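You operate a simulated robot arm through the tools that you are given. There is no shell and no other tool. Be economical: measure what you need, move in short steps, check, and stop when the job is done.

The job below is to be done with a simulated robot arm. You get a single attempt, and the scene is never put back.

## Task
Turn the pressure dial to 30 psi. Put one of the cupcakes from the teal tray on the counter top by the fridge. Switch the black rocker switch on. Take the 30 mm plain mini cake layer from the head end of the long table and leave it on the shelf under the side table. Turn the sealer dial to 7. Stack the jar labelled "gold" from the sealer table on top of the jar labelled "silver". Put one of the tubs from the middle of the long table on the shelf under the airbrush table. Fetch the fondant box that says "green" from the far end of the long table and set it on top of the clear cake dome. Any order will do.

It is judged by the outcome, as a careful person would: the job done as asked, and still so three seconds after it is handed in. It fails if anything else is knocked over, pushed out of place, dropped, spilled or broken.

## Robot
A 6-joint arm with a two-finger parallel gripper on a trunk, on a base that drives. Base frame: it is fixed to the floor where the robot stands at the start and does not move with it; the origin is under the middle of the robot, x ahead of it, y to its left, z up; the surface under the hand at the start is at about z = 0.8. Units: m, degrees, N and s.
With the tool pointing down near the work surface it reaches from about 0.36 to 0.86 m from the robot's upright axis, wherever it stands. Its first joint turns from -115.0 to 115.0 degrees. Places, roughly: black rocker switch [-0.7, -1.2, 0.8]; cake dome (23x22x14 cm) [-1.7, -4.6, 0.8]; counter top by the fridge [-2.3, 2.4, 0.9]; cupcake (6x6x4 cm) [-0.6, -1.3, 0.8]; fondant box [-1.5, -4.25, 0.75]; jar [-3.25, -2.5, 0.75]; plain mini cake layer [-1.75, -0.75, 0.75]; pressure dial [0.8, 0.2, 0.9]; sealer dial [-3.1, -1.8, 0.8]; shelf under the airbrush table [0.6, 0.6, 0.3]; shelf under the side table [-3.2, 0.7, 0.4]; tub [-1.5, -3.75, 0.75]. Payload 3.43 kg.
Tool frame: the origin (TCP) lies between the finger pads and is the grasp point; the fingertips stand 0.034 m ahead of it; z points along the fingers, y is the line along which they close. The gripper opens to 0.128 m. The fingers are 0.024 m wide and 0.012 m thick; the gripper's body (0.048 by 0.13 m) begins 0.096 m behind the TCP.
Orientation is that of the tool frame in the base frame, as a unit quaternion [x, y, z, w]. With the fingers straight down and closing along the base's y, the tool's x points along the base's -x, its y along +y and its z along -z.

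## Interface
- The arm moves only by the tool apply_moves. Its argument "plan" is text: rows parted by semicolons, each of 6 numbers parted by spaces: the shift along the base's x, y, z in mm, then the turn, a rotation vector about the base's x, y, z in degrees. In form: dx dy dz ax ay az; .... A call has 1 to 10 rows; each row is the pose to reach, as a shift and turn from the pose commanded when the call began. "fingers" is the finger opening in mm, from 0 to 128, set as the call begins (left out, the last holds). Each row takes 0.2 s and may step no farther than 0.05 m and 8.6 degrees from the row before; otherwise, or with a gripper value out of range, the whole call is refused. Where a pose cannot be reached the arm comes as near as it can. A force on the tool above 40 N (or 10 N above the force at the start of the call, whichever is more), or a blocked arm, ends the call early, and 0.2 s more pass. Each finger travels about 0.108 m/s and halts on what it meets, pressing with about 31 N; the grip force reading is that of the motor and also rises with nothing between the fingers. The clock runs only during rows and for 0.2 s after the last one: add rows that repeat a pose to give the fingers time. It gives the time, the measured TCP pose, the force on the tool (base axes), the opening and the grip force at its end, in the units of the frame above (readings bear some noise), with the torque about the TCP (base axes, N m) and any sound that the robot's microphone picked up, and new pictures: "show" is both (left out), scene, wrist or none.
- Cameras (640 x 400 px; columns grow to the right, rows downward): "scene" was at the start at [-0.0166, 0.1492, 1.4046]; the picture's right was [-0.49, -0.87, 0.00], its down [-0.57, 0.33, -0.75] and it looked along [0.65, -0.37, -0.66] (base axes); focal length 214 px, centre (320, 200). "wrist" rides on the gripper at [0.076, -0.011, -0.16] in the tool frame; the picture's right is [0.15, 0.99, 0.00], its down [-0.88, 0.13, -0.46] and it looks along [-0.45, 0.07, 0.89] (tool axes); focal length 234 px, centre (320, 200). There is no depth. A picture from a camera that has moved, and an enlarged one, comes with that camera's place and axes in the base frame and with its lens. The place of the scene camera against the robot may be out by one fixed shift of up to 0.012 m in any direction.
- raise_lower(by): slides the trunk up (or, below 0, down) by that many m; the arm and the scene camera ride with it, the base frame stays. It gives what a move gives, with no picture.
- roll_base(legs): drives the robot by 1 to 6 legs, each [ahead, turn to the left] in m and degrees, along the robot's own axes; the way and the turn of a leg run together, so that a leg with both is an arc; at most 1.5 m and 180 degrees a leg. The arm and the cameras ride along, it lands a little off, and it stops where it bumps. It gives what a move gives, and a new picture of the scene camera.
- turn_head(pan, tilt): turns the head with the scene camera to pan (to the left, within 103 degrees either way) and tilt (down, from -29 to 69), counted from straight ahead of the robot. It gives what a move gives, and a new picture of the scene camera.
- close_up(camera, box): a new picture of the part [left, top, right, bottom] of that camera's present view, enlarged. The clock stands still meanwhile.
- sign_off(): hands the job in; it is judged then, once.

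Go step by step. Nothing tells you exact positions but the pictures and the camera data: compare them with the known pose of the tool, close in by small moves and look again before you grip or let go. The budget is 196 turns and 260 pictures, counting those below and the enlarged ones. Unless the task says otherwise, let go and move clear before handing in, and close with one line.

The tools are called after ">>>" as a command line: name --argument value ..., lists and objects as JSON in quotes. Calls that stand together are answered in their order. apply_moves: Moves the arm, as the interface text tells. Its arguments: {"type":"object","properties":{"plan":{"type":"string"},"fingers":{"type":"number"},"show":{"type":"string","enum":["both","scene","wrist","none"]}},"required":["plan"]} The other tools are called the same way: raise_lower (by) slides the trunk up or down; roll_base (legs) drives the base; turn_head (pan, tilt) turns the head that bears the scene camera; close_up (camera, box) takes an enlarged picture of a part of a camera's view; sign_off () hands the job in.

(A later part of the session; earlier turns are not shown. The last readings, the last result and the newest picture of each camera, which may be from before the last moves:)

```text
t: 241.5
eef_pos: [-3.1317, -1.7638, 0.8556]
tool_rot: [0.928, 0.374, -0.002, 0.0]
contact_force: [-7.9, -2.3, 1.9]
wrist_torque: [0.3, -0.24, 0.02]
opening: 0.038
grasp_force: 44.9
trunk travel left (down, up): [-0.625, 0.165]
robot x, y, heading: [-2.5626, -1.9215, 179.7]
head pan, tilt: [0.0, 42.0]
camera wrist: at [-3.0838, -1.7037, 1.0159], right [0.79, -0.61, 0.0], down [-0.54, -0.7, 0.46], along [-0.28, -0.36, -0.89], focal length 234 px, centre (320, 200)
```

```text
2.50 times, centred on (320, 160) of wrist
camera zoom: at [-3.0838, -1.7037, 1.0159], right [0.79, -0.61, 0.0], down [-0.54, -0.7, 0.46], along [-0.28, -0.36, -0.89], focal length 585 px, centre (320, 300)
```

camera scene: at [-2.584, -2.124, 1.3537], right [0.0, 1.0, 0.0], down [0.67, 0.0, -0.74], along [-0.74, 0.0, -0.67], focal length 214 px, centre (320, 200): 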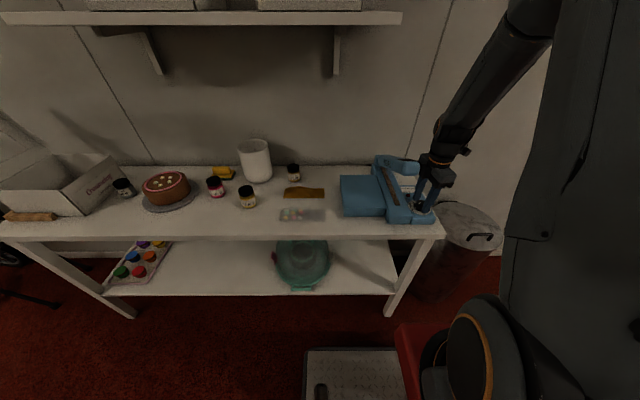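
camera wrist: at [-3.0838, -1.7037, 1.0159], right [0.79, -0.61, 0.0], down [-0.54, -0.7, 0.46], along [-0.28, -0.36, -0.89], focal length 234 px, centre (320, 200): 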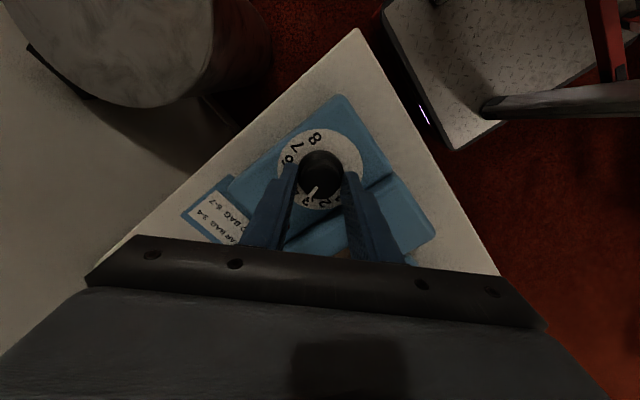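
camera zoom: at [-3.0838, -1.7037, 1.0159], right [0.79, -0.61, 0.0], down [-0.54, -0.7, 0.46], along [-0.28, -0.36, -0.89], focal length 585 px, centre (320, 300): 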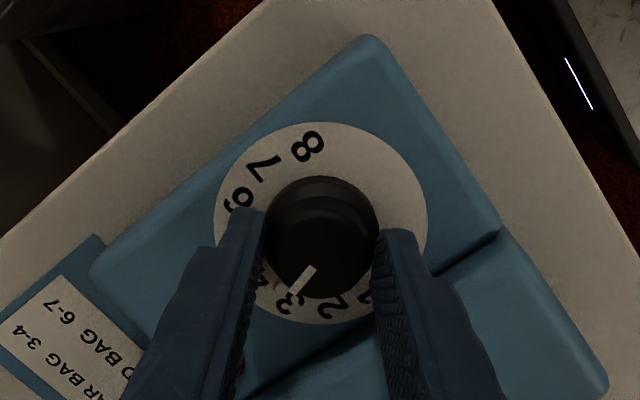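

Now near 3. Another stroke.

>>> apply_moves --plan "0 0 0 0 0 0;0 0 0 0 0 8.5;0 0 0 0 0 17;0 0 0 0 0 25.5;0 0 0 0 0 34;0 0 0 0 0 42.5;0 0 0 0 0 51;0 0 0 0 0 54" --fingers 54 --show "wrist"

>>> close_up --camera "wrist" --box '[220, 80, 420, 240]'

>>> apply_moves --plan "0 0 0 0 0 0;0 0 0 0 0 0;0 0 0 0 0 -8.5;0 0 0 0 0 -17;0 0 0 0 0 -25.5;0 0 0 0 0 -34;0 0 0 0 0 -42.5;0 0 0 0 0 -51;0 0 0 0 0 -54" --fingers 20 --show "wrist"

>>> close_up --camera "wrist" --box '[220, 80, 420, 240]'

```text
t: 243.3
eef_pos: [-3.1312, -1.7645, 0.8562]
tool_rot: [0.655, 0.756, -0.001, 0.001]
contact_force: [-0.1, -0.4, -0.2]
wrist_torque: [-0.03, 0.02, -0.04]
opening: 0.0538
grasp_force: 0.1
trunk travel left (down, up): [-0.625, 0.165]
robot x, y, heading: [-2.5618, -1.9238, 179.9]
head pan, tilt: [0.0, 42.0]
camera wrist: at [-3.1523, -1.6907, 1.0157], right [0.96, 0.29, 0.0], down [0.25, -0.85, 0.46], along [0.13, -0.44, -0.89], focal length 234 px, centre (320, 200)
```

wrist: 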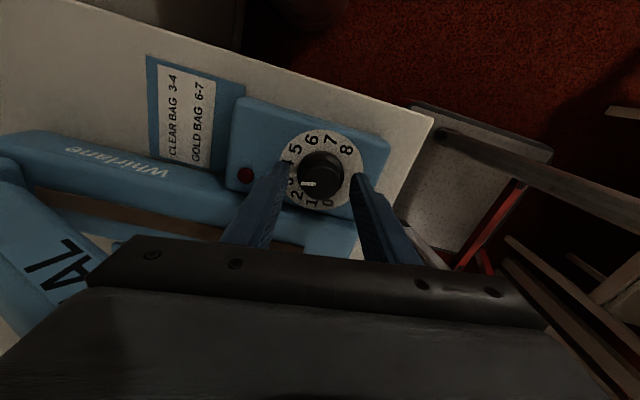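

```text
2.50 times, centred on (320, 160) of wrist
camera zoom: at [-3.1523, -1.6907, 1.0157], right [0.96, 0.29, 0.0], down [0.25, -0.85, 0.46], along [0.13, -0.44, -0.89], focal length 585 px, centre (320, 300)
```

zoom: 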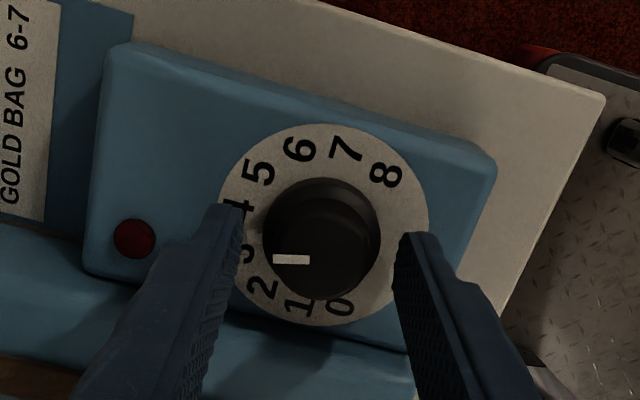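

```text
t: 245.3
eef_pos: [-3.1306, -1.7632, 0.855]
tool_rot: [0.927, 0.374, -0.001, 0.0]
contact_force: [-2.4, 6.9, -6.6]
wrist_torque: [0.44, -0.24, -0.02]
opening: 0.0381
grasp_force: 44.6
trunk travel left (down, up): [-0.625, 0.165]
robot x, y, heading: [-2.5604, -1.927, 180.0]
head pan, tilt: [0.0, 42.0]
camera wrist: at [-3.0836, -1.7033, 1.0157], right [0.79, -0.61, 0.0], down [-0.54, -0.7, 0.46], along [-0.28, -0.36, -0.89], focal length 234 px, centre (320, 200)
```

wrist: 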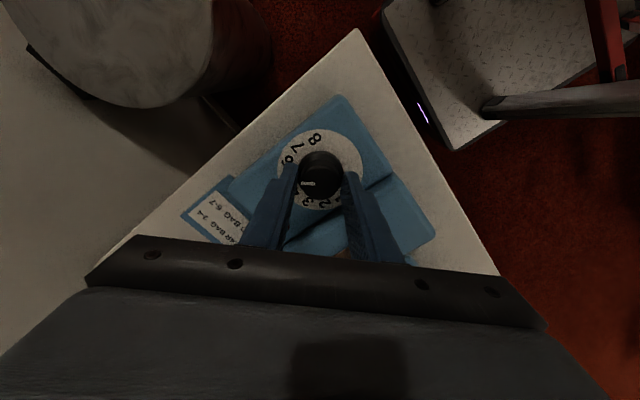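

```text
2.50 times, centred on (320, 160) of wrist
camera zoom: at [-3.0836, -1.7033, 1.0157], right [0.79, -0.61, 0.0], down [-0.54, -0.7, 0.46], along [-0.28, -0.36, -0.89], focal length 585 px, centre (320, 300)
```

zoom: 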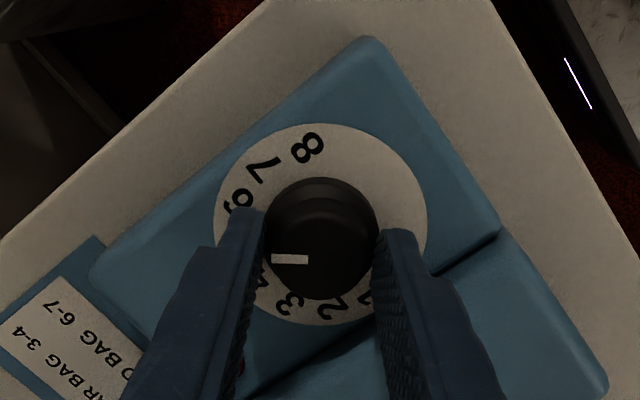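

Now about 4.6. Next stroke.

>>> apply_moves --plan "0 0 0 0 0 0;0 0 0 0 0 8.5;0 0 0 0 0 17;0 0 0 0 0 25.5;0 0 0 0 0 34;0 0 0 0 0 42.5;0 0 0 0 0 51;0 0 0 0 0 54" --fingers 54 --show "none"

>>> apply_moves --plan "0 0 0 0 0 0;0 0 0 0 0 0;0 0 0 0 0 -8.5;0 0 0 0 0 -17;0 0 0 0 0 -25.5;0 0 0 0 0 -34;0 0 0 0 0 -42.5;0 0 0 0 0 -51;0 0 0 0 0 -54" --fingers 20 --show "wrist"

>>> close_up --camera "wrist" --box '[220, 80, 420, 240]'

```text
t: 247.1
eef_pos: [-3.1301, -1.7631, 0.8559]
tool_rot: [0.655, 0.756, 0.0, 0.001]
contact_force: [-0.4, 0.5, -0.4]
wrist_torque: [0.02, -0.01, -0.01]
opening: 0.0542
grasp_force: 0.1
trunk travel left (down, up): [-0.625, 0.165]
robot x, y, heading: [-2.5604, -1.924, 180.0]
head pan, tilt: [0.0, 42.0]
```

```text
t: 249.1
eef_pos: [-3.1303, -1.7641, 0.8563]
tool_rot: [0.927, 0.374, -0.002, 0.001]
contact_force: [-4.1, 1.8, -0.9]
wrist_torque: [0.34, -0.11, 0.02]
opening: 0.0384
grasp_force: 45.4
trunk travel left (down, up): [-0.625, 0.165]
robot x, y, heading: [-2.5588, -1.919, 179.8]
head pan, tilt: [0.0, 42.0]
camera wrist: at [-3.0836, -1.7033, 1.0154], right [0.79, -0.61, 0.0], down [-0.54, -0.7, 0.46], along [-0.28, -0.36, -0.89], focal length 234 px, centre (320, 200)
```

wrist: 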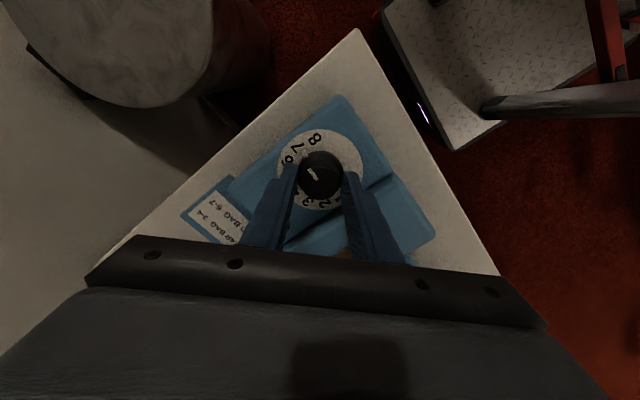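

```text
2.50 times, centred on (320, 160) of wrist
camera zoom: at [-3.0836, -1.7033, 1.0154], right [0.79, -0.61, 0.0], down [-0.54, -0.7, 0.46], along [-0.28, -0.36, -0.89], focal length 585 px, centre (320, 300)
```

zoom: 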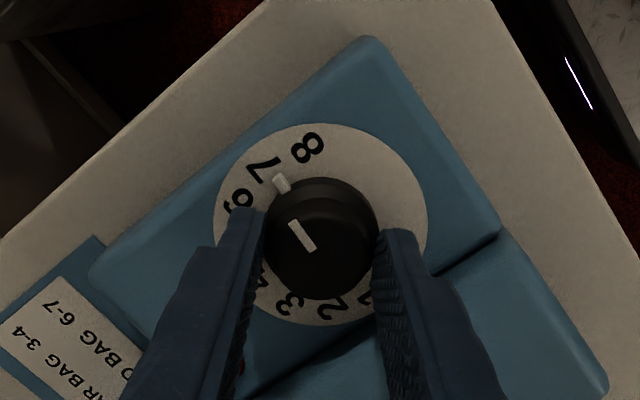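

The skirt mark now lines up with 7. I'll release, rise, and check.

>>> apply_moves --plan "0 0 0 0 0 0;0 0 0 0 0 0;0 0 20 0 0 0;0 0 50 0 0 0;0 10 90 0 0 0;0 15 130 0 0 0" --fingers 60 --show "wrist"

>>> close_up --camera "wrist" --box '[270, 80, 370, 160]'

```text
t: 250.5
eef_pos: [-3.1286, -1.748, 0.985]
tool_rot: [0.927, 0.374, -0.001, 0.001]
contact_force: [0.1, -0.2, 0.8]
wrist_torque: [-0.04, -0.03, 0.01]
opening: 0.06
grasp_force: 0.0
trunk travel left (down, up): [-0.625, 0.165]
robot x, y, heading: [-2.5589, -1.9269, 179.9]
head pan, tilt: [0.0, 42.0]
camera wrist: at [-3.082, -1.6882, 1.1451], right [0.79, -0.61, 0.0], down [-0.54, -0.7, 0.46], along [-0.28, -0.36, -0.89], focal length 234 px, centre (320, 200)
```

wrist: 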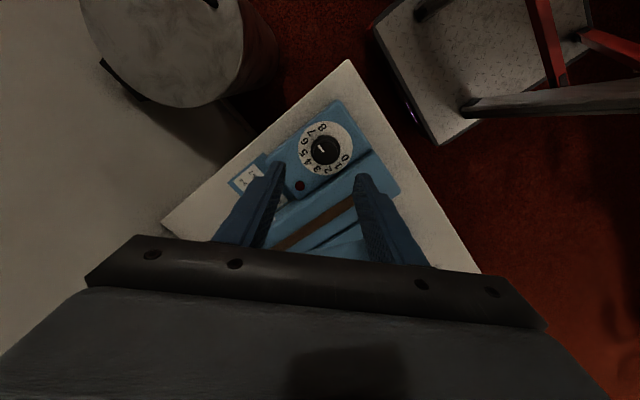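

```text
5.00 times, centred on (320, 120) of wrist
camera zoom: at [-3.082, -1.6882, 1.1451], right [0.79, -0.61, 0.0], down [-0.54, -0.7, 0.46], along [-0.28, -0.36, -0.89], focal length 1171 px, centre (320, 600)
```

zoom: 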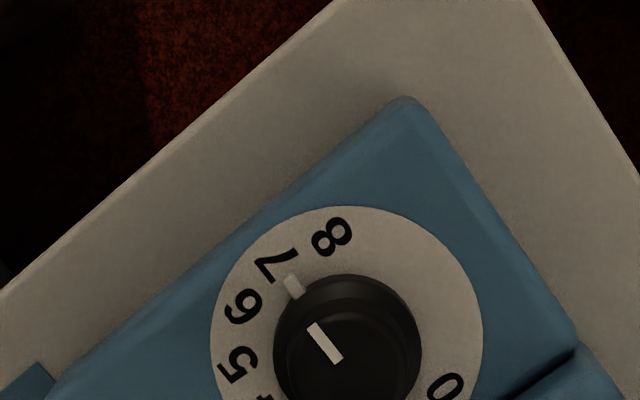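

The dial reads 7. Next are the jars: gold at about (-3.39, -2.25), silver about (-3.28, -2.95). I'll stand parallel to the table (heading +90) so I can slide along it with the camera on the table side. First tucking the arm.

>>> apply_moves --plan "15 0 40 0 0 0;35 -5 80 0 0 0;55 -12 120 0 0 0;80 -25 150 0 0 0;110 -40 180 0 0 0;145 -60 200 0 0 0;170 -80 210 0 0 0" --fingers 90 --show "none"

>>> roll_base --legs '[[0.05, 0], [0, -90]]'

>>> turn_head --pan 95 --tilt 45

```text
t: 252.1
eef_pos: [-2.9584, -1.8287, 1.1951]
tool_rot: [0.927, 0.376, -0.001, 0.0]
contact_force: [-0.3, 0.2, 0.2]
wrist_torque: [0.0, -0.05, -0.01]
opening: 0.0902
grasp_force: 0.0
trunk travel left (down, up): [-0.625, 0.165]
robot x, y, heading: [-2.5632, -1.9231, 180.1]
head pan, tilt: [0.0, 42.0]
```

```text
t: 256.9
eef_pos: [-2.5158, -1.5272, 1.1971]
tool_rot: [0.921, -0.389, 0.0, -0.001]
contact_force: [-0.5, 0.1, -0.3]
wrist_torque: [0.01, -0.01, -0.03]
opening: 0.0899
grasp_force: 0.0
trunk travel left (down, up): [-0.625, 0.165]
robot x, y, heading: [-2.6115, -1.9248, 90.2]
head pan, tilt: [0.0, 42.0]
camera scene: at [-2.8141, -1.9138, 1.3537], right [1.0, 0.0, 0.0], down [0.0, -0.67, -0.74], along [0.0, 0.74, -0.67], focal length 214 px, centre (320, 200)
```

scene: 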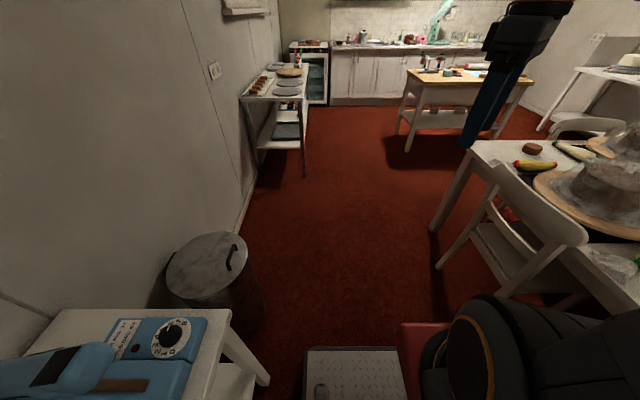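

```text
t: 258.6
eef_pos: [-2.5163, -1.5259, 1.197]
tool_rot: [0.922, -0.388, -0.001, 0.0]
contact_force: [-0.9, -0.3, -0.1]
wrist_torque: [-0.02, -0.01, -0.01]
opening: 0.0903
grasp_force: 0.2
trunk travel left (down, up): [-0.625, 0.165]
robot x, y, heading: [-2.6093, -1.9304, 90.4]
head pan, tilt: [95.0, 45.0]
camera scene: at [-2.8949, -2.0047, 1.3494], right [-0.09, 1.0, 0.0], down [0.7, 0.06, -0.71], along [-0.7, -0.06, -0.71], focal length 214 px, centre (320, 200)
```

scene: 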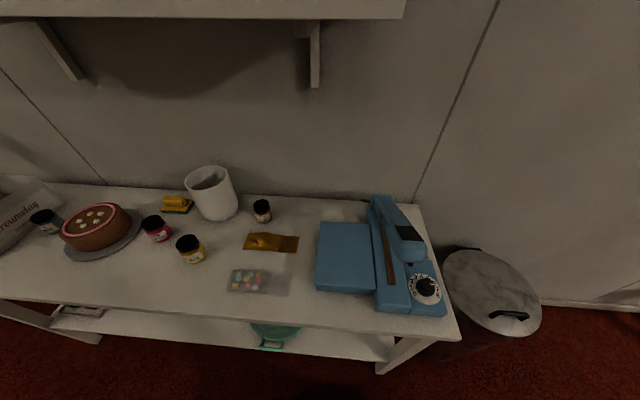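

The view is good. Reversing 0.32 m to be level with the gold jar.

>>> roll_base --legs '[[-0.32, 0]]'

>>> close_up --camera "scene" --box '[180, 140, 420, 290]'

```text
t: 260.7
eef_pos: [-2.5152, -1.8404, 1.1966]
tool_rot: [0.921, -0.389, -0.001, 0.0]
contact_force: [-0.1, -0.1, 0.1]
wrist_torque: [-0.04, -0.04, 0.02]
opening: 0.0898
grasp_force: 0.1
trunk travel left (down, up): [-0.625, 0.165]
robot x, y, heading: [-2.6118, -2.241, 90.1]
head pan, tilt: [95.0, 45.0]
camera scene: at [-2.894, -2.3194, 1.3494], right [-0.09, 1.0, 0.0], down [0.7, 0.06, -0.71], along [-0.7, -0.06, -0.71], focal length 214 px, centre (320, 200)
```

scene: 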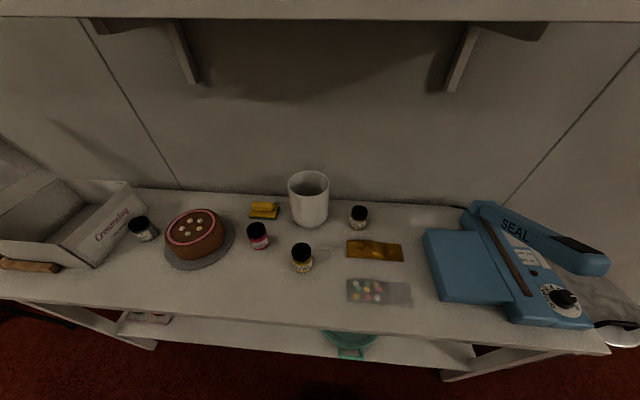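

```text
2.67 times, centred on (300, 215) of scene
camera zoom: at [-2.894, -2.3194, 1.3494], right [-0.09, 1.0, 0.0], down [0.7, 0.06, -0.71], along [-0.7, -0.06, -0.71], focal length 572 px, centre (373, 160)
```

zoom: 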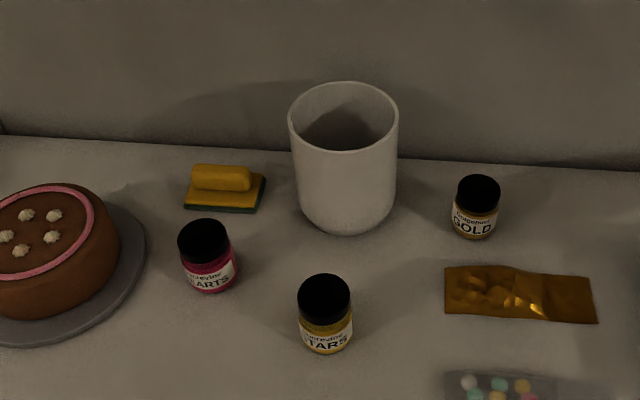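

Gold jar base is at (-3.365, -2.227), top about 0.83. I'll swing the arm to the left over the table, below the wall shelf.

>>> apply_moves --plan "-43 5 -5 0 0 2.9;-90 9 -10 0 0 5.8;-137 12 -15 0 0 8.7;-184 10 -20 0 0 11.6;-229 -3 -25 0 0 14.5;-275 -16 -30 0 0 17.4;-320 -34 -35 0 0 20.3;-362 -58 -40 0 0 23.2;-402 -86 -45 0 0 26.1;-437 -120 -50 0 0 29" --show "none"

>>> apply_moves --plan "-37 -28 -8 0 0 1.7;-74 -56 -16 0 0 3.4;-111 -84 -24 0 0 5;-148 -112 -32 0 0 6.7;-185 -140 -40 0 0 8.4;-222 -168 -48 0 0 10;-259 -196 -56 0 0 11.7;-296 -224 -64 0 0 13.4;-333 -252 -72 0 0 15;-365 -270 -80 0 0 16.8" --fingers 84

```text
t: 262.9
eef_pos: [-2.9518, -1.9626, 1.1455]
tool_rot: [0.989, -0.145, -0.001, -0.001]
contact_force: [-0.8, -0.3, -0.2]
wrist_torque: [-0.06, 0.03, 0.0]
opening: 0.0899
grasp_force: 0.1
trunk travel left (down, up): [-0.625, 0.165]
robot x, y, heading: [-2.6097, -2.2356, 90.3]
head pan, tilt: [95.0, 45.0]
```

```text
t: 264.7
eef_pos: [-3.1026, -2.1042, 1.1117]
tool_rot: [0.997, -0.068, 0.046, 0.003]
contact_force: [4.0, 2.1, 4.0]
wrist_torque: [-0.21, 0.63, -0.02]
opening: 0.0842
grasp_force: 0.1
trunk travel left (down, up): [-0.625, 0.165]
robot x, y, heading: [-2.6053, -2.1961, 80.2]
head pan, tilt: [95.0, 45.0]
stopped in row 9: the arm was blocked; the commanded pose is now the measured one
camera scene: at [-2.6857, -2.2641, 1.402], right [0.03, 1.0, 0.02], down [0.58, 0.0, -0.81], along [-0.81, 0.04, -0.58], focal length 214 px, centre (320, 200)
camera wrist: at [-3.0416, -2.1007, 1.2784], right [0.01, -1.0, 0.01], down [-0.93, -0.01, 0.37], along [-0.37, -0.02, -0.93], focal length 234 px, centre (320, 200)
```

scene: 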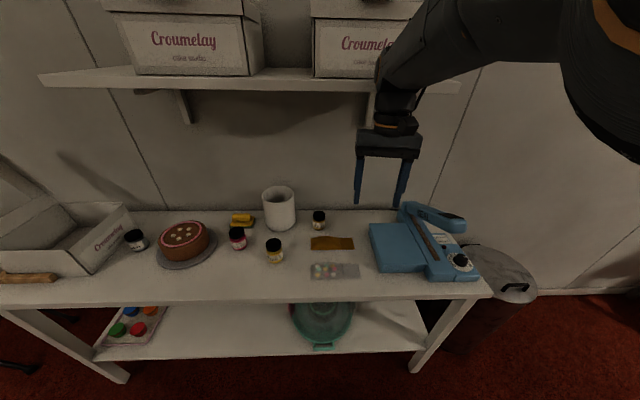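
wrist: 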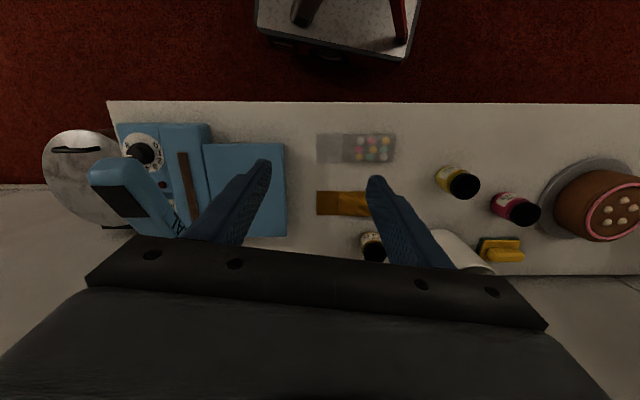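

The arm's wrist met the wall shelf area and pushed the base askew. I'll back off along the way I came and inspect.

>>> apply_moves --plan "20 15 -5 0 0 0;50 35 -10 0 0 0;85 55 -10 0 0 0;120 75 -10 0 0 0"

>>> turn_head --pan 95 --tilt 20

```text
t: 265.1
eef_pos: [-3.0651, -2.0613, 1.0944]
tool_rot: [0.991, -0.077, 0.105, 0.015]
contact_force: [4.0, 0.5, 7.5]
wrist_torque: [-0.01, 0.7, -0.02]
opening: 0.0841
grasp_force: 0.1
trunk travel left (down, up): [-0.625, 0.165]
robot x, y, heading: [-2.5989, -2.1644, 75.4]
head pan, tilt: [95.0, 45.0]
stopped in row 1: the arm was blocked; the commanded pose is now the measured one
camera scene: at [-2.6458, -2.2411, 1.407], right [0.15, 0.99, 0.02], down [0.56, -0.07, -0.82], along [-0.81, 0.14, -0.57], focal length 214 px, centre (320, 200)
camera wrist: at [-3.0225, -2.0561, 1.2658], right [-0.01, -1.0, 0.04], down [-0.96, 0.02, 0.26], along [-0.26, -0.04, -0.96], focal length 234 px, centre (320, 200)
```

scene: 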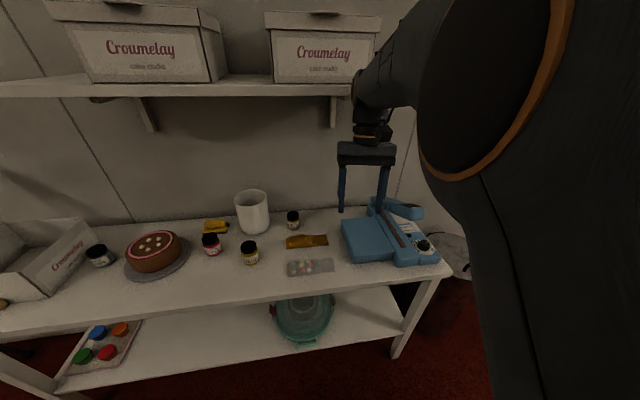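
wrist: 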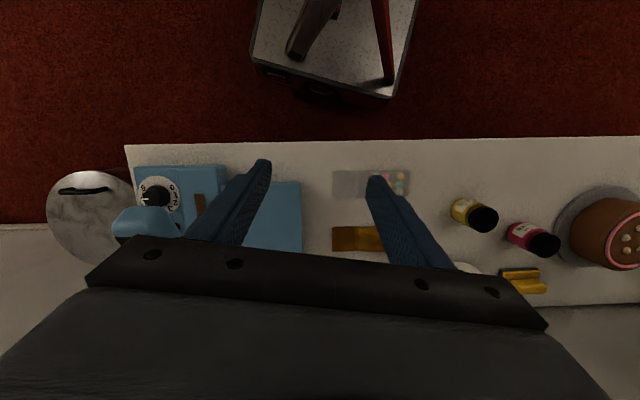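

```text
t: 265.9
eef_pos: [-3.0864, -2.0371, 1.0741]
tool_rot: [0.99, -0.069, 0.118, 0.017]
contact_force: [1.4, -0.2, 0.6]
wrist_torque: [-0.02, -0.02, 0.03]
opening: 0.084
grasp_force: 0.1
trunk travel left (down, up): [-0.625, 0.165]
robot x, y, heading: [-2.5904, -2.1421, 69.9]
head pan, tilt: [95.0, 20.0]
camera scene: at [-2.6798, -2.1971, 1.4419], right [0.26, 0.96, 0.01], down [0.18, -0.04, -0.98], along [-0.95, 0.26, -0.19], focal length 214 px, centre (320, 200)
```

scene: 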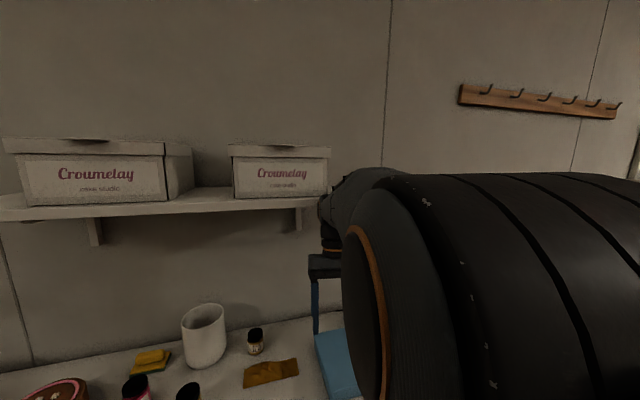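

Nothing on the shelf is displaced. It seems the arm met the robot's own head boom, which is on the left when panned that way. I'll swing the arm back to the front and work facing the table instead.

>>> apply_moves --plan "14 45 0 0 0 0;41 85 0 0 0 0"

```text
t: 266.3
eef_pos: [-3.0433, -2.0164, 1.0609]
tool_rot: [0.983, -0.057, 0.171, 0.033]
contact_force: [1.9, -0.1, 8.5]
wrist_torque: [0.15, 0.64, -0.01]
opening: 0.0837
grasp_force: 0.0
trunk travel left (down, up): [-0.625, 0.165]
robot x, y, heading: [-2.586, -2.131, 67.0]
head pan, tilt: [95.0, 20.0]
stopped in row 1: the arm was blocked; the commanded pose is now the measured one
camera scene: at [-2.6292, -2.2062, 1.4499], right [0.31, 0.95, 0.02], down [0.15, -0.03, -0.99], along [-0.94, 0.31, -0.15], focal length 214 px, centre (320, 200)
camera wrist: at [-3.0236, -2.0008, 1.2368], right [0.02, -1.0, 0.1], down [-0.99, 0.0, 0.14], along [-0.14, -0.1, -0.99], focal length 234 px, centre (320, 200)
```

scene: 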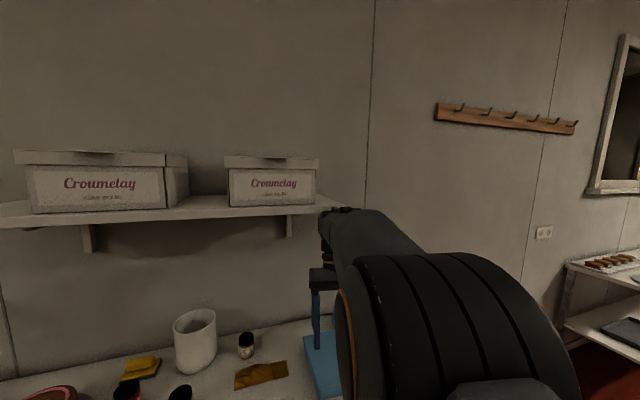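
wrist: 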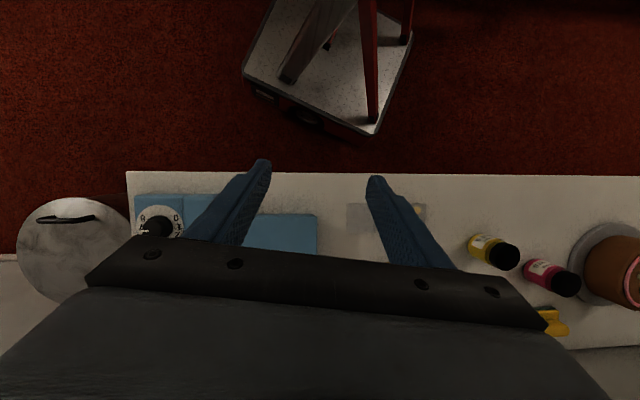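

The wrist (at z≈1.34) seems to be against the wall shelf's right-front corner. I'll pull straight out (+x), lowering slightly.

>>> apply_moves --plan "10 0 0 0 0 0;30 0 -5 0 0 0;60 0 -10 0 0 0;100 0 -10 0 0 0"

```text
t: 266.6
eef_pos: [-3.2058, -1.911, 0.8684]
tool_rot: [0.916, -0.055, 0.383, 0.106]
contact_force: [91.3, -56.6, 101.5]
wrist_torque: [-0.14, -6.26, -3.21]
opening: 0.0357
grasp_force: 0.1
trunk travel left (down, up): [-0.625, 0.165]
robot x, y, heading: [-2.5797, -2.1225, 65.9]
head pan, tilt: [95.0, 20.0]
stopped in row 1: the arm was blocked; the commanded pose is now the measured one
camera scene: at [-2.9214, -2.0618, 1.3807], right [0.33, 0.94, 0.0], down [0.35, -0.12, -0.93], along [-0.88, 0.3, -0.37], focal length 214 px, centre (320, 200)
camera wrist: at [-3.2608, -1.8644, 1.0296], right [-0.08, -0.96, 0.26], down [-0.96, 0.0, -0.3], along [0.28, -0.27, -0.92], focal length 234 px, centre (320, 200)
```

scene: 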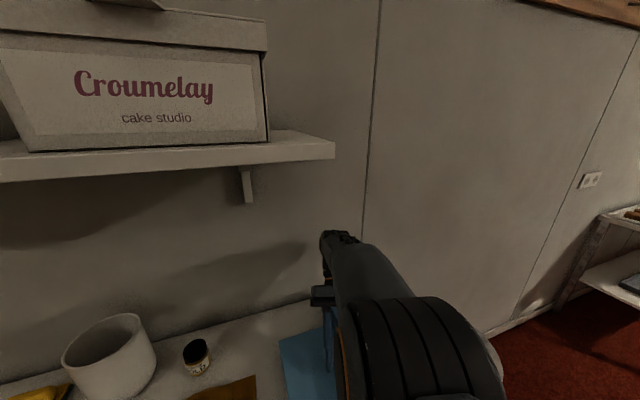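
wrist: 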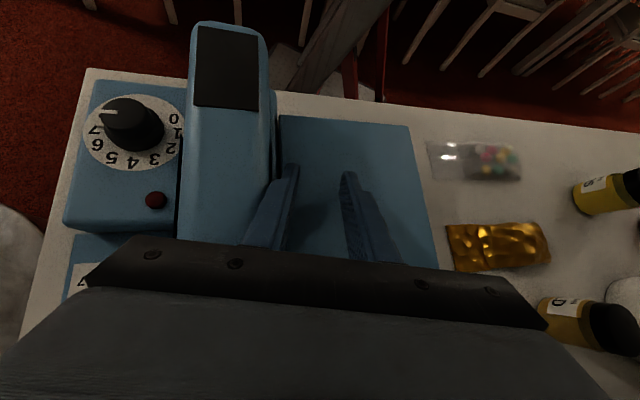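

The robot had been leaning against the shelf and rocked back, with the hand coming down on the sealer's flat platform. The dial still shows 7. I'll lift carefully straight up.

>>> apply_moves --plan "0 0 10 0 0 0;0 0 25 0 0 0;0 0 45 0 0 0" --fingers 36

```text
t: 266.9
eef_pos: [-3.1941, -1.9194, 0.8839]
tool_rot: [0.918, -0.057, 0.38, 0.096]
contact_force: [6.0, -3.8, -8.0]
wrist_torque: [0.12, -0.11, 0.12]
opening: 0.0374
grasp_force: 1.7
trunk travel left (down, up): [-0.625, 0.165]
robot x, y, heading: [-2.5841, -2.1278, 65.6]
head pan, tilt: [95.0, 20.0]
stopped in row 1: the force on the tool passed its limit at 251 N (the readings are from after the stop); the commanded pose is now the measured one
camera scene: at [-2.9253, -2.0643, 1.3832], right [0.33, 0.94, 0.0], down [0.35, -0.12, -0.93], along [-0.88, 0.31, -0.37], focal length 214 px, centre (320, 200)
camera wrist: at [-3.2488, -1.8772, 1.0468], right [-0.07, -0.97, 0.24], down [-0.96, 0.0, -0.29], along [0.28, -0.25, -0.93], focal length 234 px, centre (320, 200)
```

scene: 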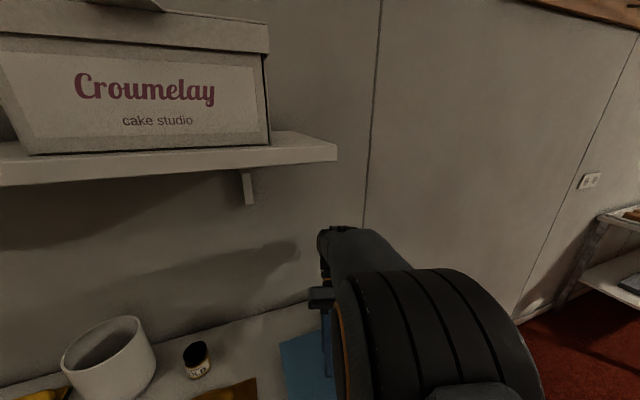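
wrist: 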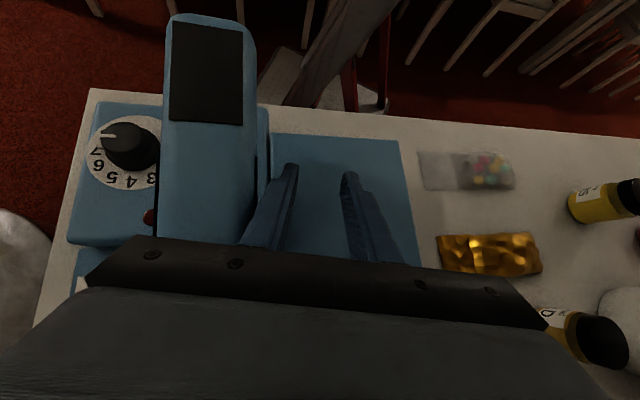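

Contact is easing. I'll continue straight up.

>>> apply_moves --plan "0 0 15 0 0 0;0 0 40 0 0 0;10 0 75 0 0 0;20 0 110 0 0 0"

```text
t: 267.2
eef_pos: [-3.1552, -1.9406, 0.923]
tool_rot: [0.924, -0.051, 0.369, 0.089]
contact_force: [1.2, 0.4, 1.0]
wrist_torque: [0.06, 0.12, 0.02]
opening: 0.0359
grasp_force: 0.0
trunk travel left (down, up): [-0.625, 0.165]
robot x, y, heading: [-2.5783, -2.1286, 66.4]
head pan, tilt: [95.0, 20.0]
stopped in row 1: the arm was blocked; the commanded pose is now the measured one
camera scene: at [-2.856, -2.096, 1.397], right [0.32, 0.95, 0.0], down [0.3, -0.1, -0.95], along [-0.9, 0.3, -0.32], focal length 214 px, centre (320, 200)
camera wrist: at [-3.2067, -1.9005, 1.087], right [-0.05, -0.97, 0.23], down [-0.96, -0.01, -0.27], along [0.26, -0.23, -0.94], focal length 234 px, centre (320, 200)
```

scene: 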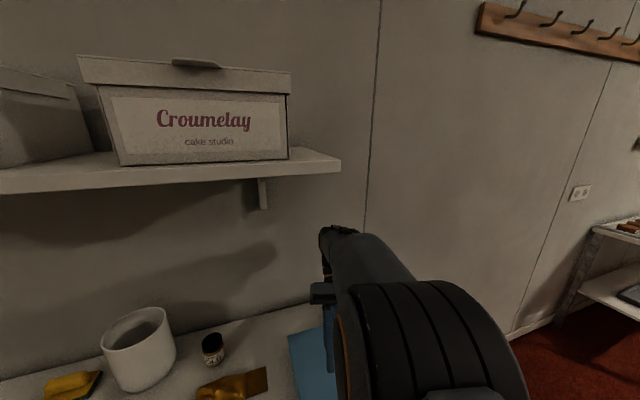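
wrist: 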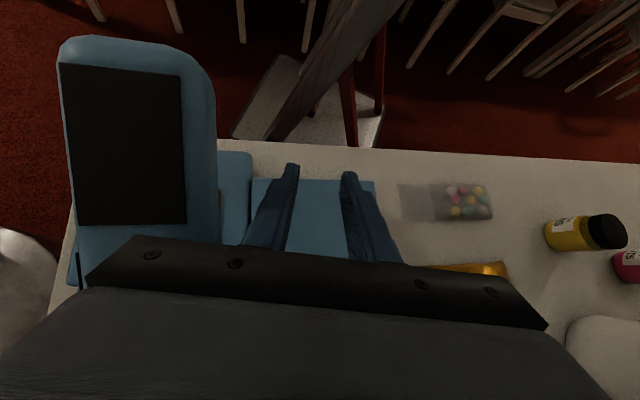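

Letting things settle and re-reading.

>>> apply_moves --plan "0 0 0 0 0 0;0 0 0 0 0 0;0 0 0 0 0 0" --show "scene"

```text
t: 267.8
eef_pos: [-3.1584, -1.936, 0.964]
tool_rot: [0.954, -0.062, 0.284, 0.071]
contact_force: [1.1, 0.7, 2.7]
wrist_torque: [-0.04, 0.22, -0.09]
opening: 0.0357
grasp_force: 0.0
trunk travel left (down, up): [-0.625, 0.165]
robot x, y, heading: [-2.5838, -2.1249, 66.3]
head pan, tilt: [95.0, 20.0]
stopped in row 3: the arm was blocked; the commanded pose is now the measured one
camera scene: at [-2.8914, -2.0746, 1.3903], right [0.34, 0.94, 0.0], down [0.3, -0.11, -0.95], along [-0.89, 0.33, -0.32], focal length 214 px, centre (320, 200)
```

scene: 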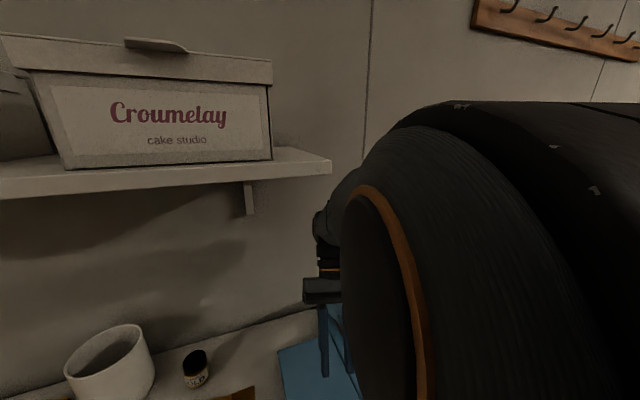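

I now understand: the shelf's front edge is at x≈-3.21, z≈1.32, and the forearm is caught beneath its corner. I'll rotate the tool back to vertical while easing out (+x) and slightly down, which frees the forearm.

>>> apply_moves --plan "8 0 -8 0 8 0;18 0 -16 0 16 0;32 0 -20 0 24 0;50 0 -24 0 32 0"

```text
t: 268.5
eef_pos: [-3.1207, -1.92, 0.8713]
tool_rot: [0.971, -0.069, 0.206, 0.097]
contact_force: [-74.1, 7.2, 84.5]
wrist_torque: [2.32, 3.94, 1.44]
opening: 0.025
grasp_force: 0.1
trunk travel left (down, up): [-0.625, 0.165]
robot x, y, heading: [-2.5853, -2.1268, 66.2]
head pan, tilt: [95.0, 20.0]
stopped in row 3: the force on the tool passed its limit at 169 N (the readings are from after the stop); the commanded pose is now the measured one
camera scene: at [-2.8872, -2.0566, 1.4063], right [0.57, 0.82, 0.0], down [0.13, -0.08, -0.99], along [-0.81, 0.56, -0.15], focal length 214 px, centre (320, 200)
camera wrist: at [-3.1117, -1.8827, 1.0437], right [-0.04, -0.97, 0.22], down [-1.0, 0.06, 0.07], along [-0.08, -0.22, -0.97], focal length 234 px, centre (320, 200)
```

scene: 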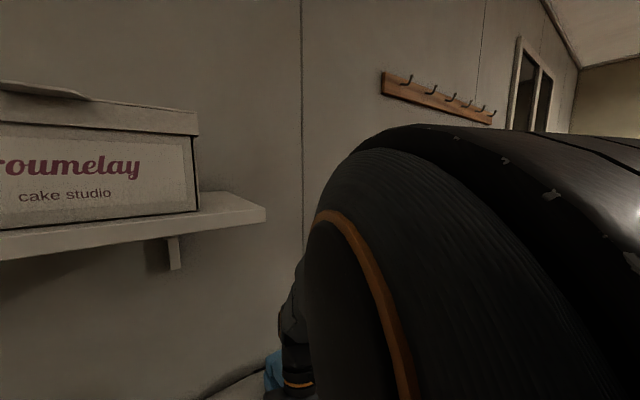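
wrist: 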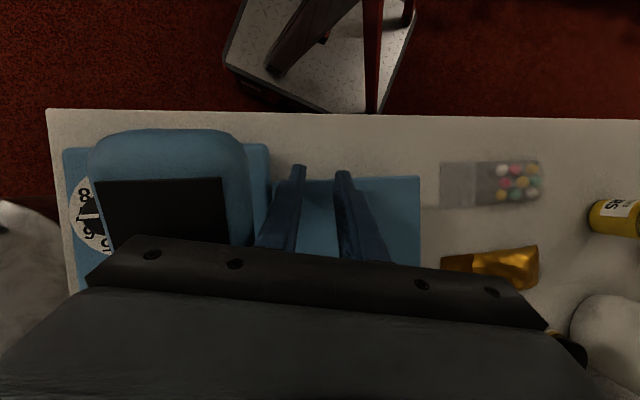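

The elbow is also brushing the head. I'll raise the trunk to lift the hand clear of the sealer, then drive ahead out of this corner.

>>> raise_lower --by 0.15

>>> apply_moves --plan "0 0 0 0 0 0"

```text
t: 270.2
eef_pos: [-3.1239, -1.9319, 1.0296]
tool_rot: [0.972, -0.057, 0.206, 0.096]
contact_force: [0.4, 1.5, -0.4]
wrist_torque: [0.02, 0.04, 0.01]
opening: 0.0359
grasp_force: 0.0
trunk travel left (down, up): [-0.775, 0.015]
robot x, y, heading: [-2.5826, -2.1239, 66.4]
head pan, tilt: [95.0, 20.0]
```

```text
t: 270.6
eef_pos: [-3.1251, -1.9307, 1.0307]
tool_rot: [0.972, -0.056, 0.208, 0.096]
contact_force: [-0.1, -0.1, 0.1]
wrist_torque: [-0.04, -0.01, -0.01]
opening: 0.0361
grasp_force: 0.1
trunk travel left (down, up): [-0.775, 0.015]
robot x, y, heading: [-2.5833, -2.1247, 66.5]
head pan, tilt: [95.0, 20.0]
camera scene: at [-2.9007, -2.1206, 1.538], right [0.32, 0.95, 0.0], down [0.32, -0.11, -0.94], along [-0.89, 0.3, -0.34], focal length 214 px, centre (320, 200)
camera wrist: at [-3.1164, -1.8929, 1.2021], right [-0.02, -0.97, 0.22], down [-1.0, 0.03, 0.06], along [-0.07, -0.22, -0.97], focal length 234 px, centre (320, 200)
```

scene: 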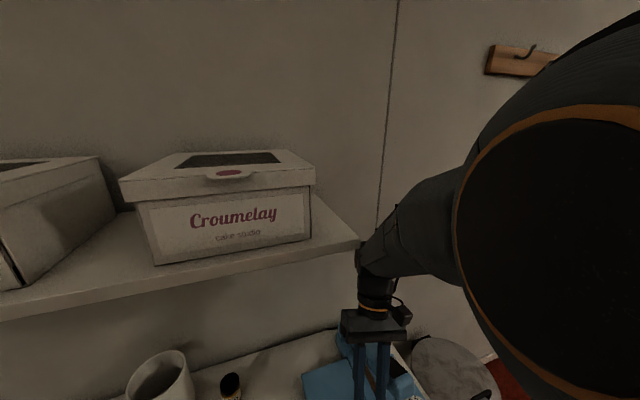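
wrist: 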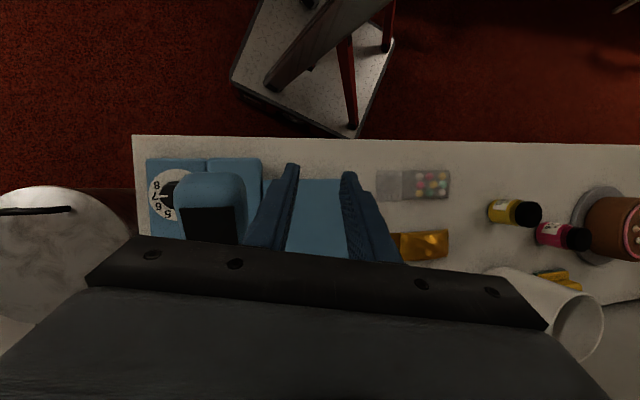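

Free and upright again, with sealer and boxes in place. I'll ease the hand out and up, away from the shelf.

>>> apply_moves --plan "15 5 0 0 5 0;35 10 5 0 10 0;60 15 15 0 15 0;90 25 30 0 20 0;120 40 45 0 24 0"

```text
t: 271.8
eef_pos: [-3.0049, -1.8913, 1.076]
tool_rot: [0.994, -0.035, 0.0, 0.106]
contact_force: [0.8, 0.3, -0.8]
wrist_torque: [-0.01, -0.05, -0.01]
opening: 0.0358
grasp_force: 0.0
trunk travel left (down, up): [-0.775, 0.015]
robot x, y, heading: [-2.5781, -2.1222, 66.4]
head pan, tilt: [95.0, 20.0]
camera scene: at [-2.9014, -2.1208, 1.5379], right [0.32, 0.95, 0.0], down [0.32, -0.11, -0.94], along [-0.89, 0.3, -0.34], focal length 214 px, centre (320, 200)
camera wrist: at [-2.9275, -1.8533, 1.2305], right [0.08, -0.97, 0.21], down [-0.88, 0.03, 0.46], along [-0.46, -0.22, -0.86], focal length 234 px, centre (320, 200)
```

scene: 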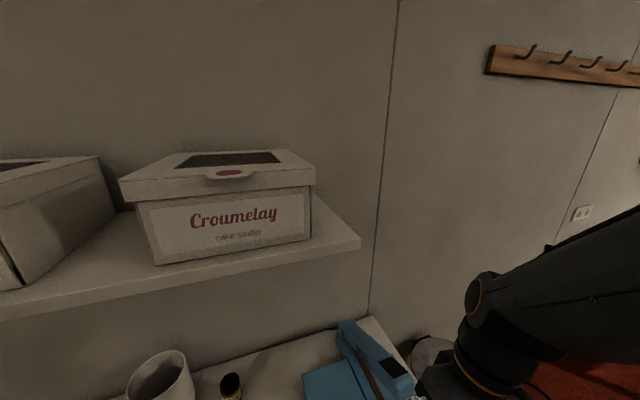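
wrist: 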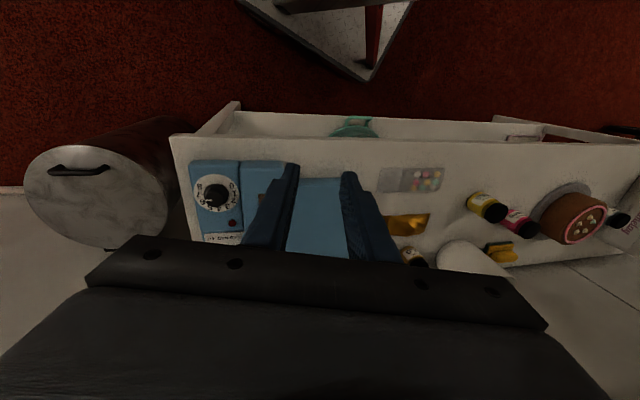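

Free. I'll straighten the tool and swing the arm back to the robot's front.

>>> apply_moves --plan "37 30 5 1.2 0 0;75 61 15 2.4 0 0;113 91 25 3.6 0 0;155 116 30 4.8 0 0;199 137 35 6 0 0;244 156 40 7.2 0 0;290 171 45 8.4 0 0;338 180 50 9.6 0 0;386 184 50 10.8 0 0;434 184 50 12.2 0 0"

```text
t: 274.0
eef_pos: [-2.5689, -1.7062, 1.1259]
tool_rot: [0.999, -0.035, -0.003, 0.0]
contact_force: [-0.4, 0.2, -0.4]
wrist_torque: [-0.01, -0.02, -0.01]
opening: 0.036
grasp_force: 0.0
trunk travel left (down, up): [-0.775, 0.015]
robot x, y, heading: [-2.5789, -2.1249, 66.2]
head pan, tilt: [95.0, 20.0]
camera scene: at [-2.901, -2.1206, 1.5379], right [0.32, 0.95, 0.0], down [0.32, -0.11, -0.94], along [-0.89, 0.3, -0.34], focal length 214 px, centre (320, 200)
camera wrist: at [-2.4921, -1.7015, 1.2852], right [0.08, -1.0, 0.0], down [-0.89, -0.07, 0.46], along [-0.46, -0.03, -0.89], focal length 234 px, centre (320, 200)
```

scene: 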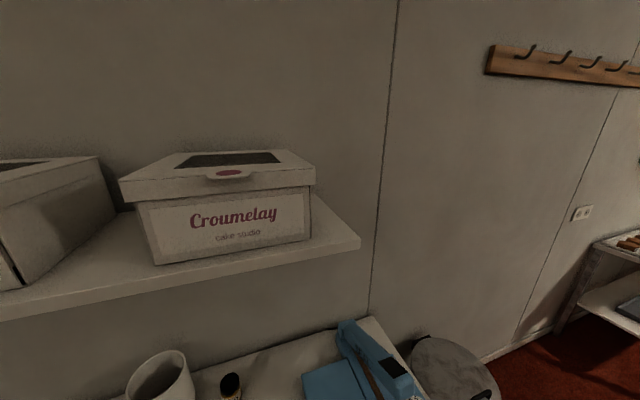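
wrist: 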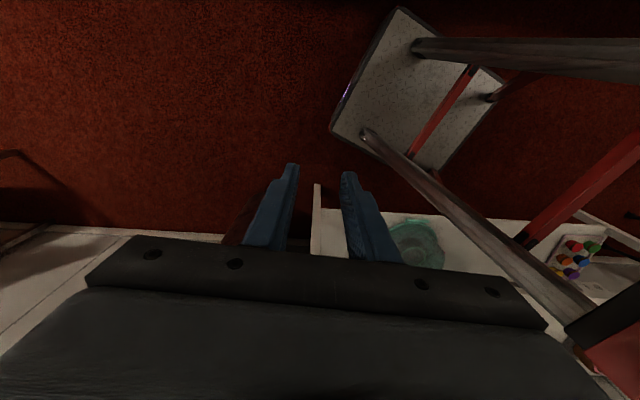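

Good. Turning to face the table, head forward.

>>> turn_head --pan 0 --tilt 42

>>> roll_base --legs '[[0, 113.8], [0.09, 0]]'

>>> close_up --camera "scene" --box '[360, 140, 520, 260]'

```text
t: 275.8
eef_pos: [-2.5703, -1.7063, 1.1267]
tool_rot: [0.999, -0.035, -0.003, 0.001]
contact_force: [0.4, -0.5, 0.5]
wrist_torque: [0.01, -0.04, 0.01]
opening: 0.0357
grasp_force: 0.1
trunk travel left (down, up): [-0.775, 0.015]
robot x, y, heading: [-2.5787, -2.1242, 66.4]
head pan, tilt: [0.0, 42.0]
camera scene: at [-2.7788, -2.0739, 1.5037], right [0.92, -0.4, 0.0], down [-0.27, -0.61, -0.74], along [0.3, 0.68, -0.67], focal length 214 px, centre (320, 200)
```

scene: 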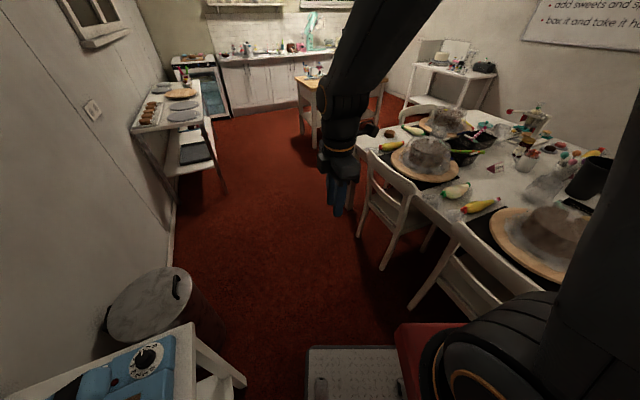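

```text
t: 281.6
eef_pos: [-3.061, -2.278, 1.1268]
tool_rot: [0.578, 0.816, -0.001, 0.002]
contact_force: [1.2, -0.2, 1.1]
wrist_torque: [0.0, 0.03, 0.0]
opening: 0.0361
grasp_force: 0.1
trunk travel left (down, up): [-0.775, 0.015]
robot x, y, heading: [-2.6718, -2.1277, 179.7]
head pan, tilt: [0.0, 42.0]
camera scene: at [-2.6548, -2.3231, 1.5037], right [0.01, 1.0, 0.0], down [0.67, 0.0, -0.74], along [-0.74, 0.0, -0.67], focal length 214 px, centre (320, 200)
```

scene: 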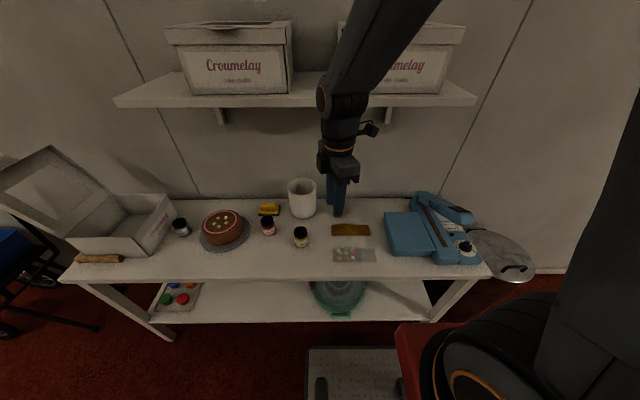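

```text
3.33 times, centred on (440, 200) of scene
camera zoom: at [-2.6548, -2.3231, 1.5037], right [0.01, 1.0, 0.0], down [0.67, 0.0, -0.74], along [-0.74, 0.0, -0.67], focal length 715 px, centre (-80, 200)
```

zoom: 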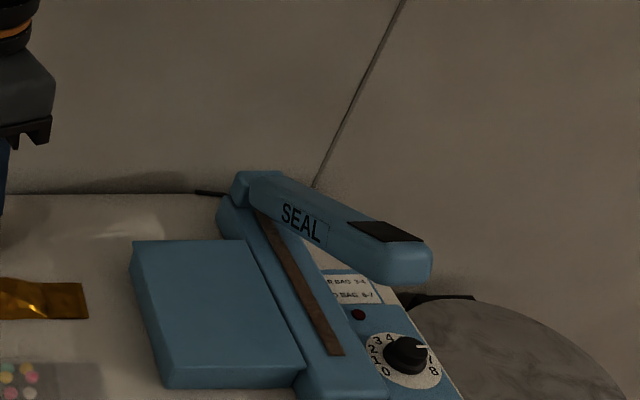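

Sealer and dial are where they were (dial centre still at (-3.13, -1.77)). I'll lower the trunk 0.2 m to stay under the shelf, and approach the gold jar low.

>>> raise_lower --by -0.2

>>> apply_moves --plan "-25 10 0 0 0 -4;-65 20 -5 0 0 -8;-105 30 -10 0 0 -12;-145 40 -12 0 0 -16;-185 48 -15 0 0 -20" --fingers 80

>>> close_up --camera "wrist" --box '[160, 60, 480, 260]'

```text
t: 283.8
eef_pos: [-3.0597, -2.278, 0.9263]
tool_rot: [0.579, 0.816, -0.002, 0.003]
contact_force: [-0.4, 0.6, -0.5]
wrist_torque: [0.0, 0.03, -0.01]
opening: 0.0357
grasp_force: 0.1
trunk travel left (down, up): [-0.575, 0.215]
robot x, y, heading: [-2.6689, -2.1199, 179.6]
head pan, tilt: [0.0, 42.0]
```

```text
t: 285.0
eef_pos: [-3.2438, -2.2312, 0.9101]
tool_rot: [0.712, 0.703, -0.003, 0.0]
contact_force: [1.0, -0.5, 0.2]
wrist_torque: [0.02, -0.01, 0.01]
opening: 0.0801
grasp_force: 0.1
trunk travel left (down, up): [-0.575, 0.215]
robot x, y, heading: [-2.6737, -2.125, 179.3]
head pan, tilt: [0.0, 42.0]
camera scene: at [-2.7103, -2.3229, 1.3037], right [0.01, 1.0, 0.0], down [0.67, 0.0, -0.74], along [-0.74, 0.0, -0.67], focal length 214 px, centre (320, 200)
camera wrist: at [-3.255, -2.155, 1.0698], right [0.99, 0.13, 0.0], down [0.12, -0.88, 0.46], along [0.06, -0.46, -0.89], focal length 234 px, centre (320, 200)
```

scene: 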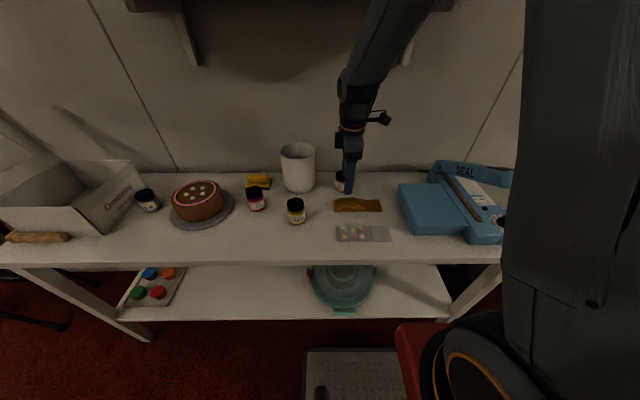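
wrist: 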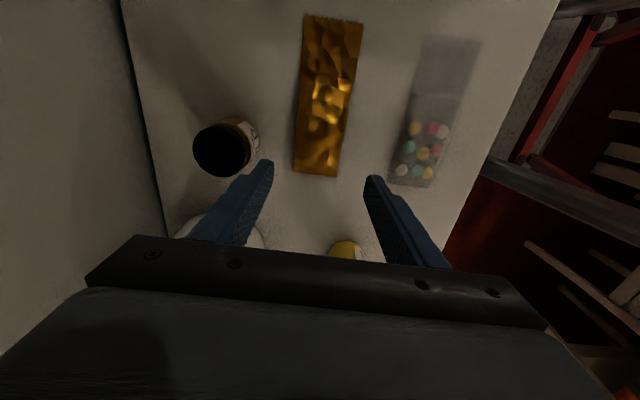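

```text
2.00 times, centred on (320, 160) of wrist
camera zoom: at [-3.255, -2.155, 1.0698], right [0.99, 0.13, 0.0], down [0.12, -0.88, 0.46], along [0.06, -0.46, -0.89], focal length 468 px, centre (320, 280)
```

zoom: 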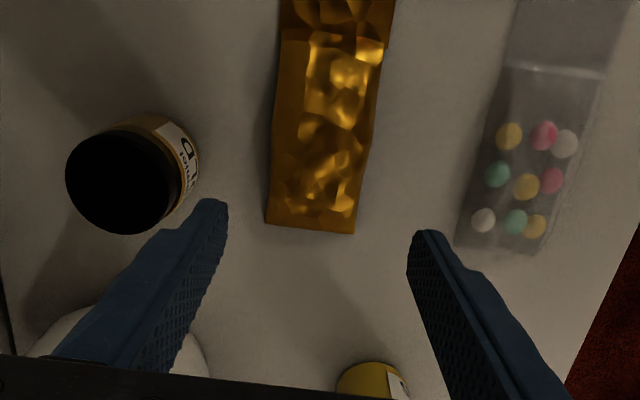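

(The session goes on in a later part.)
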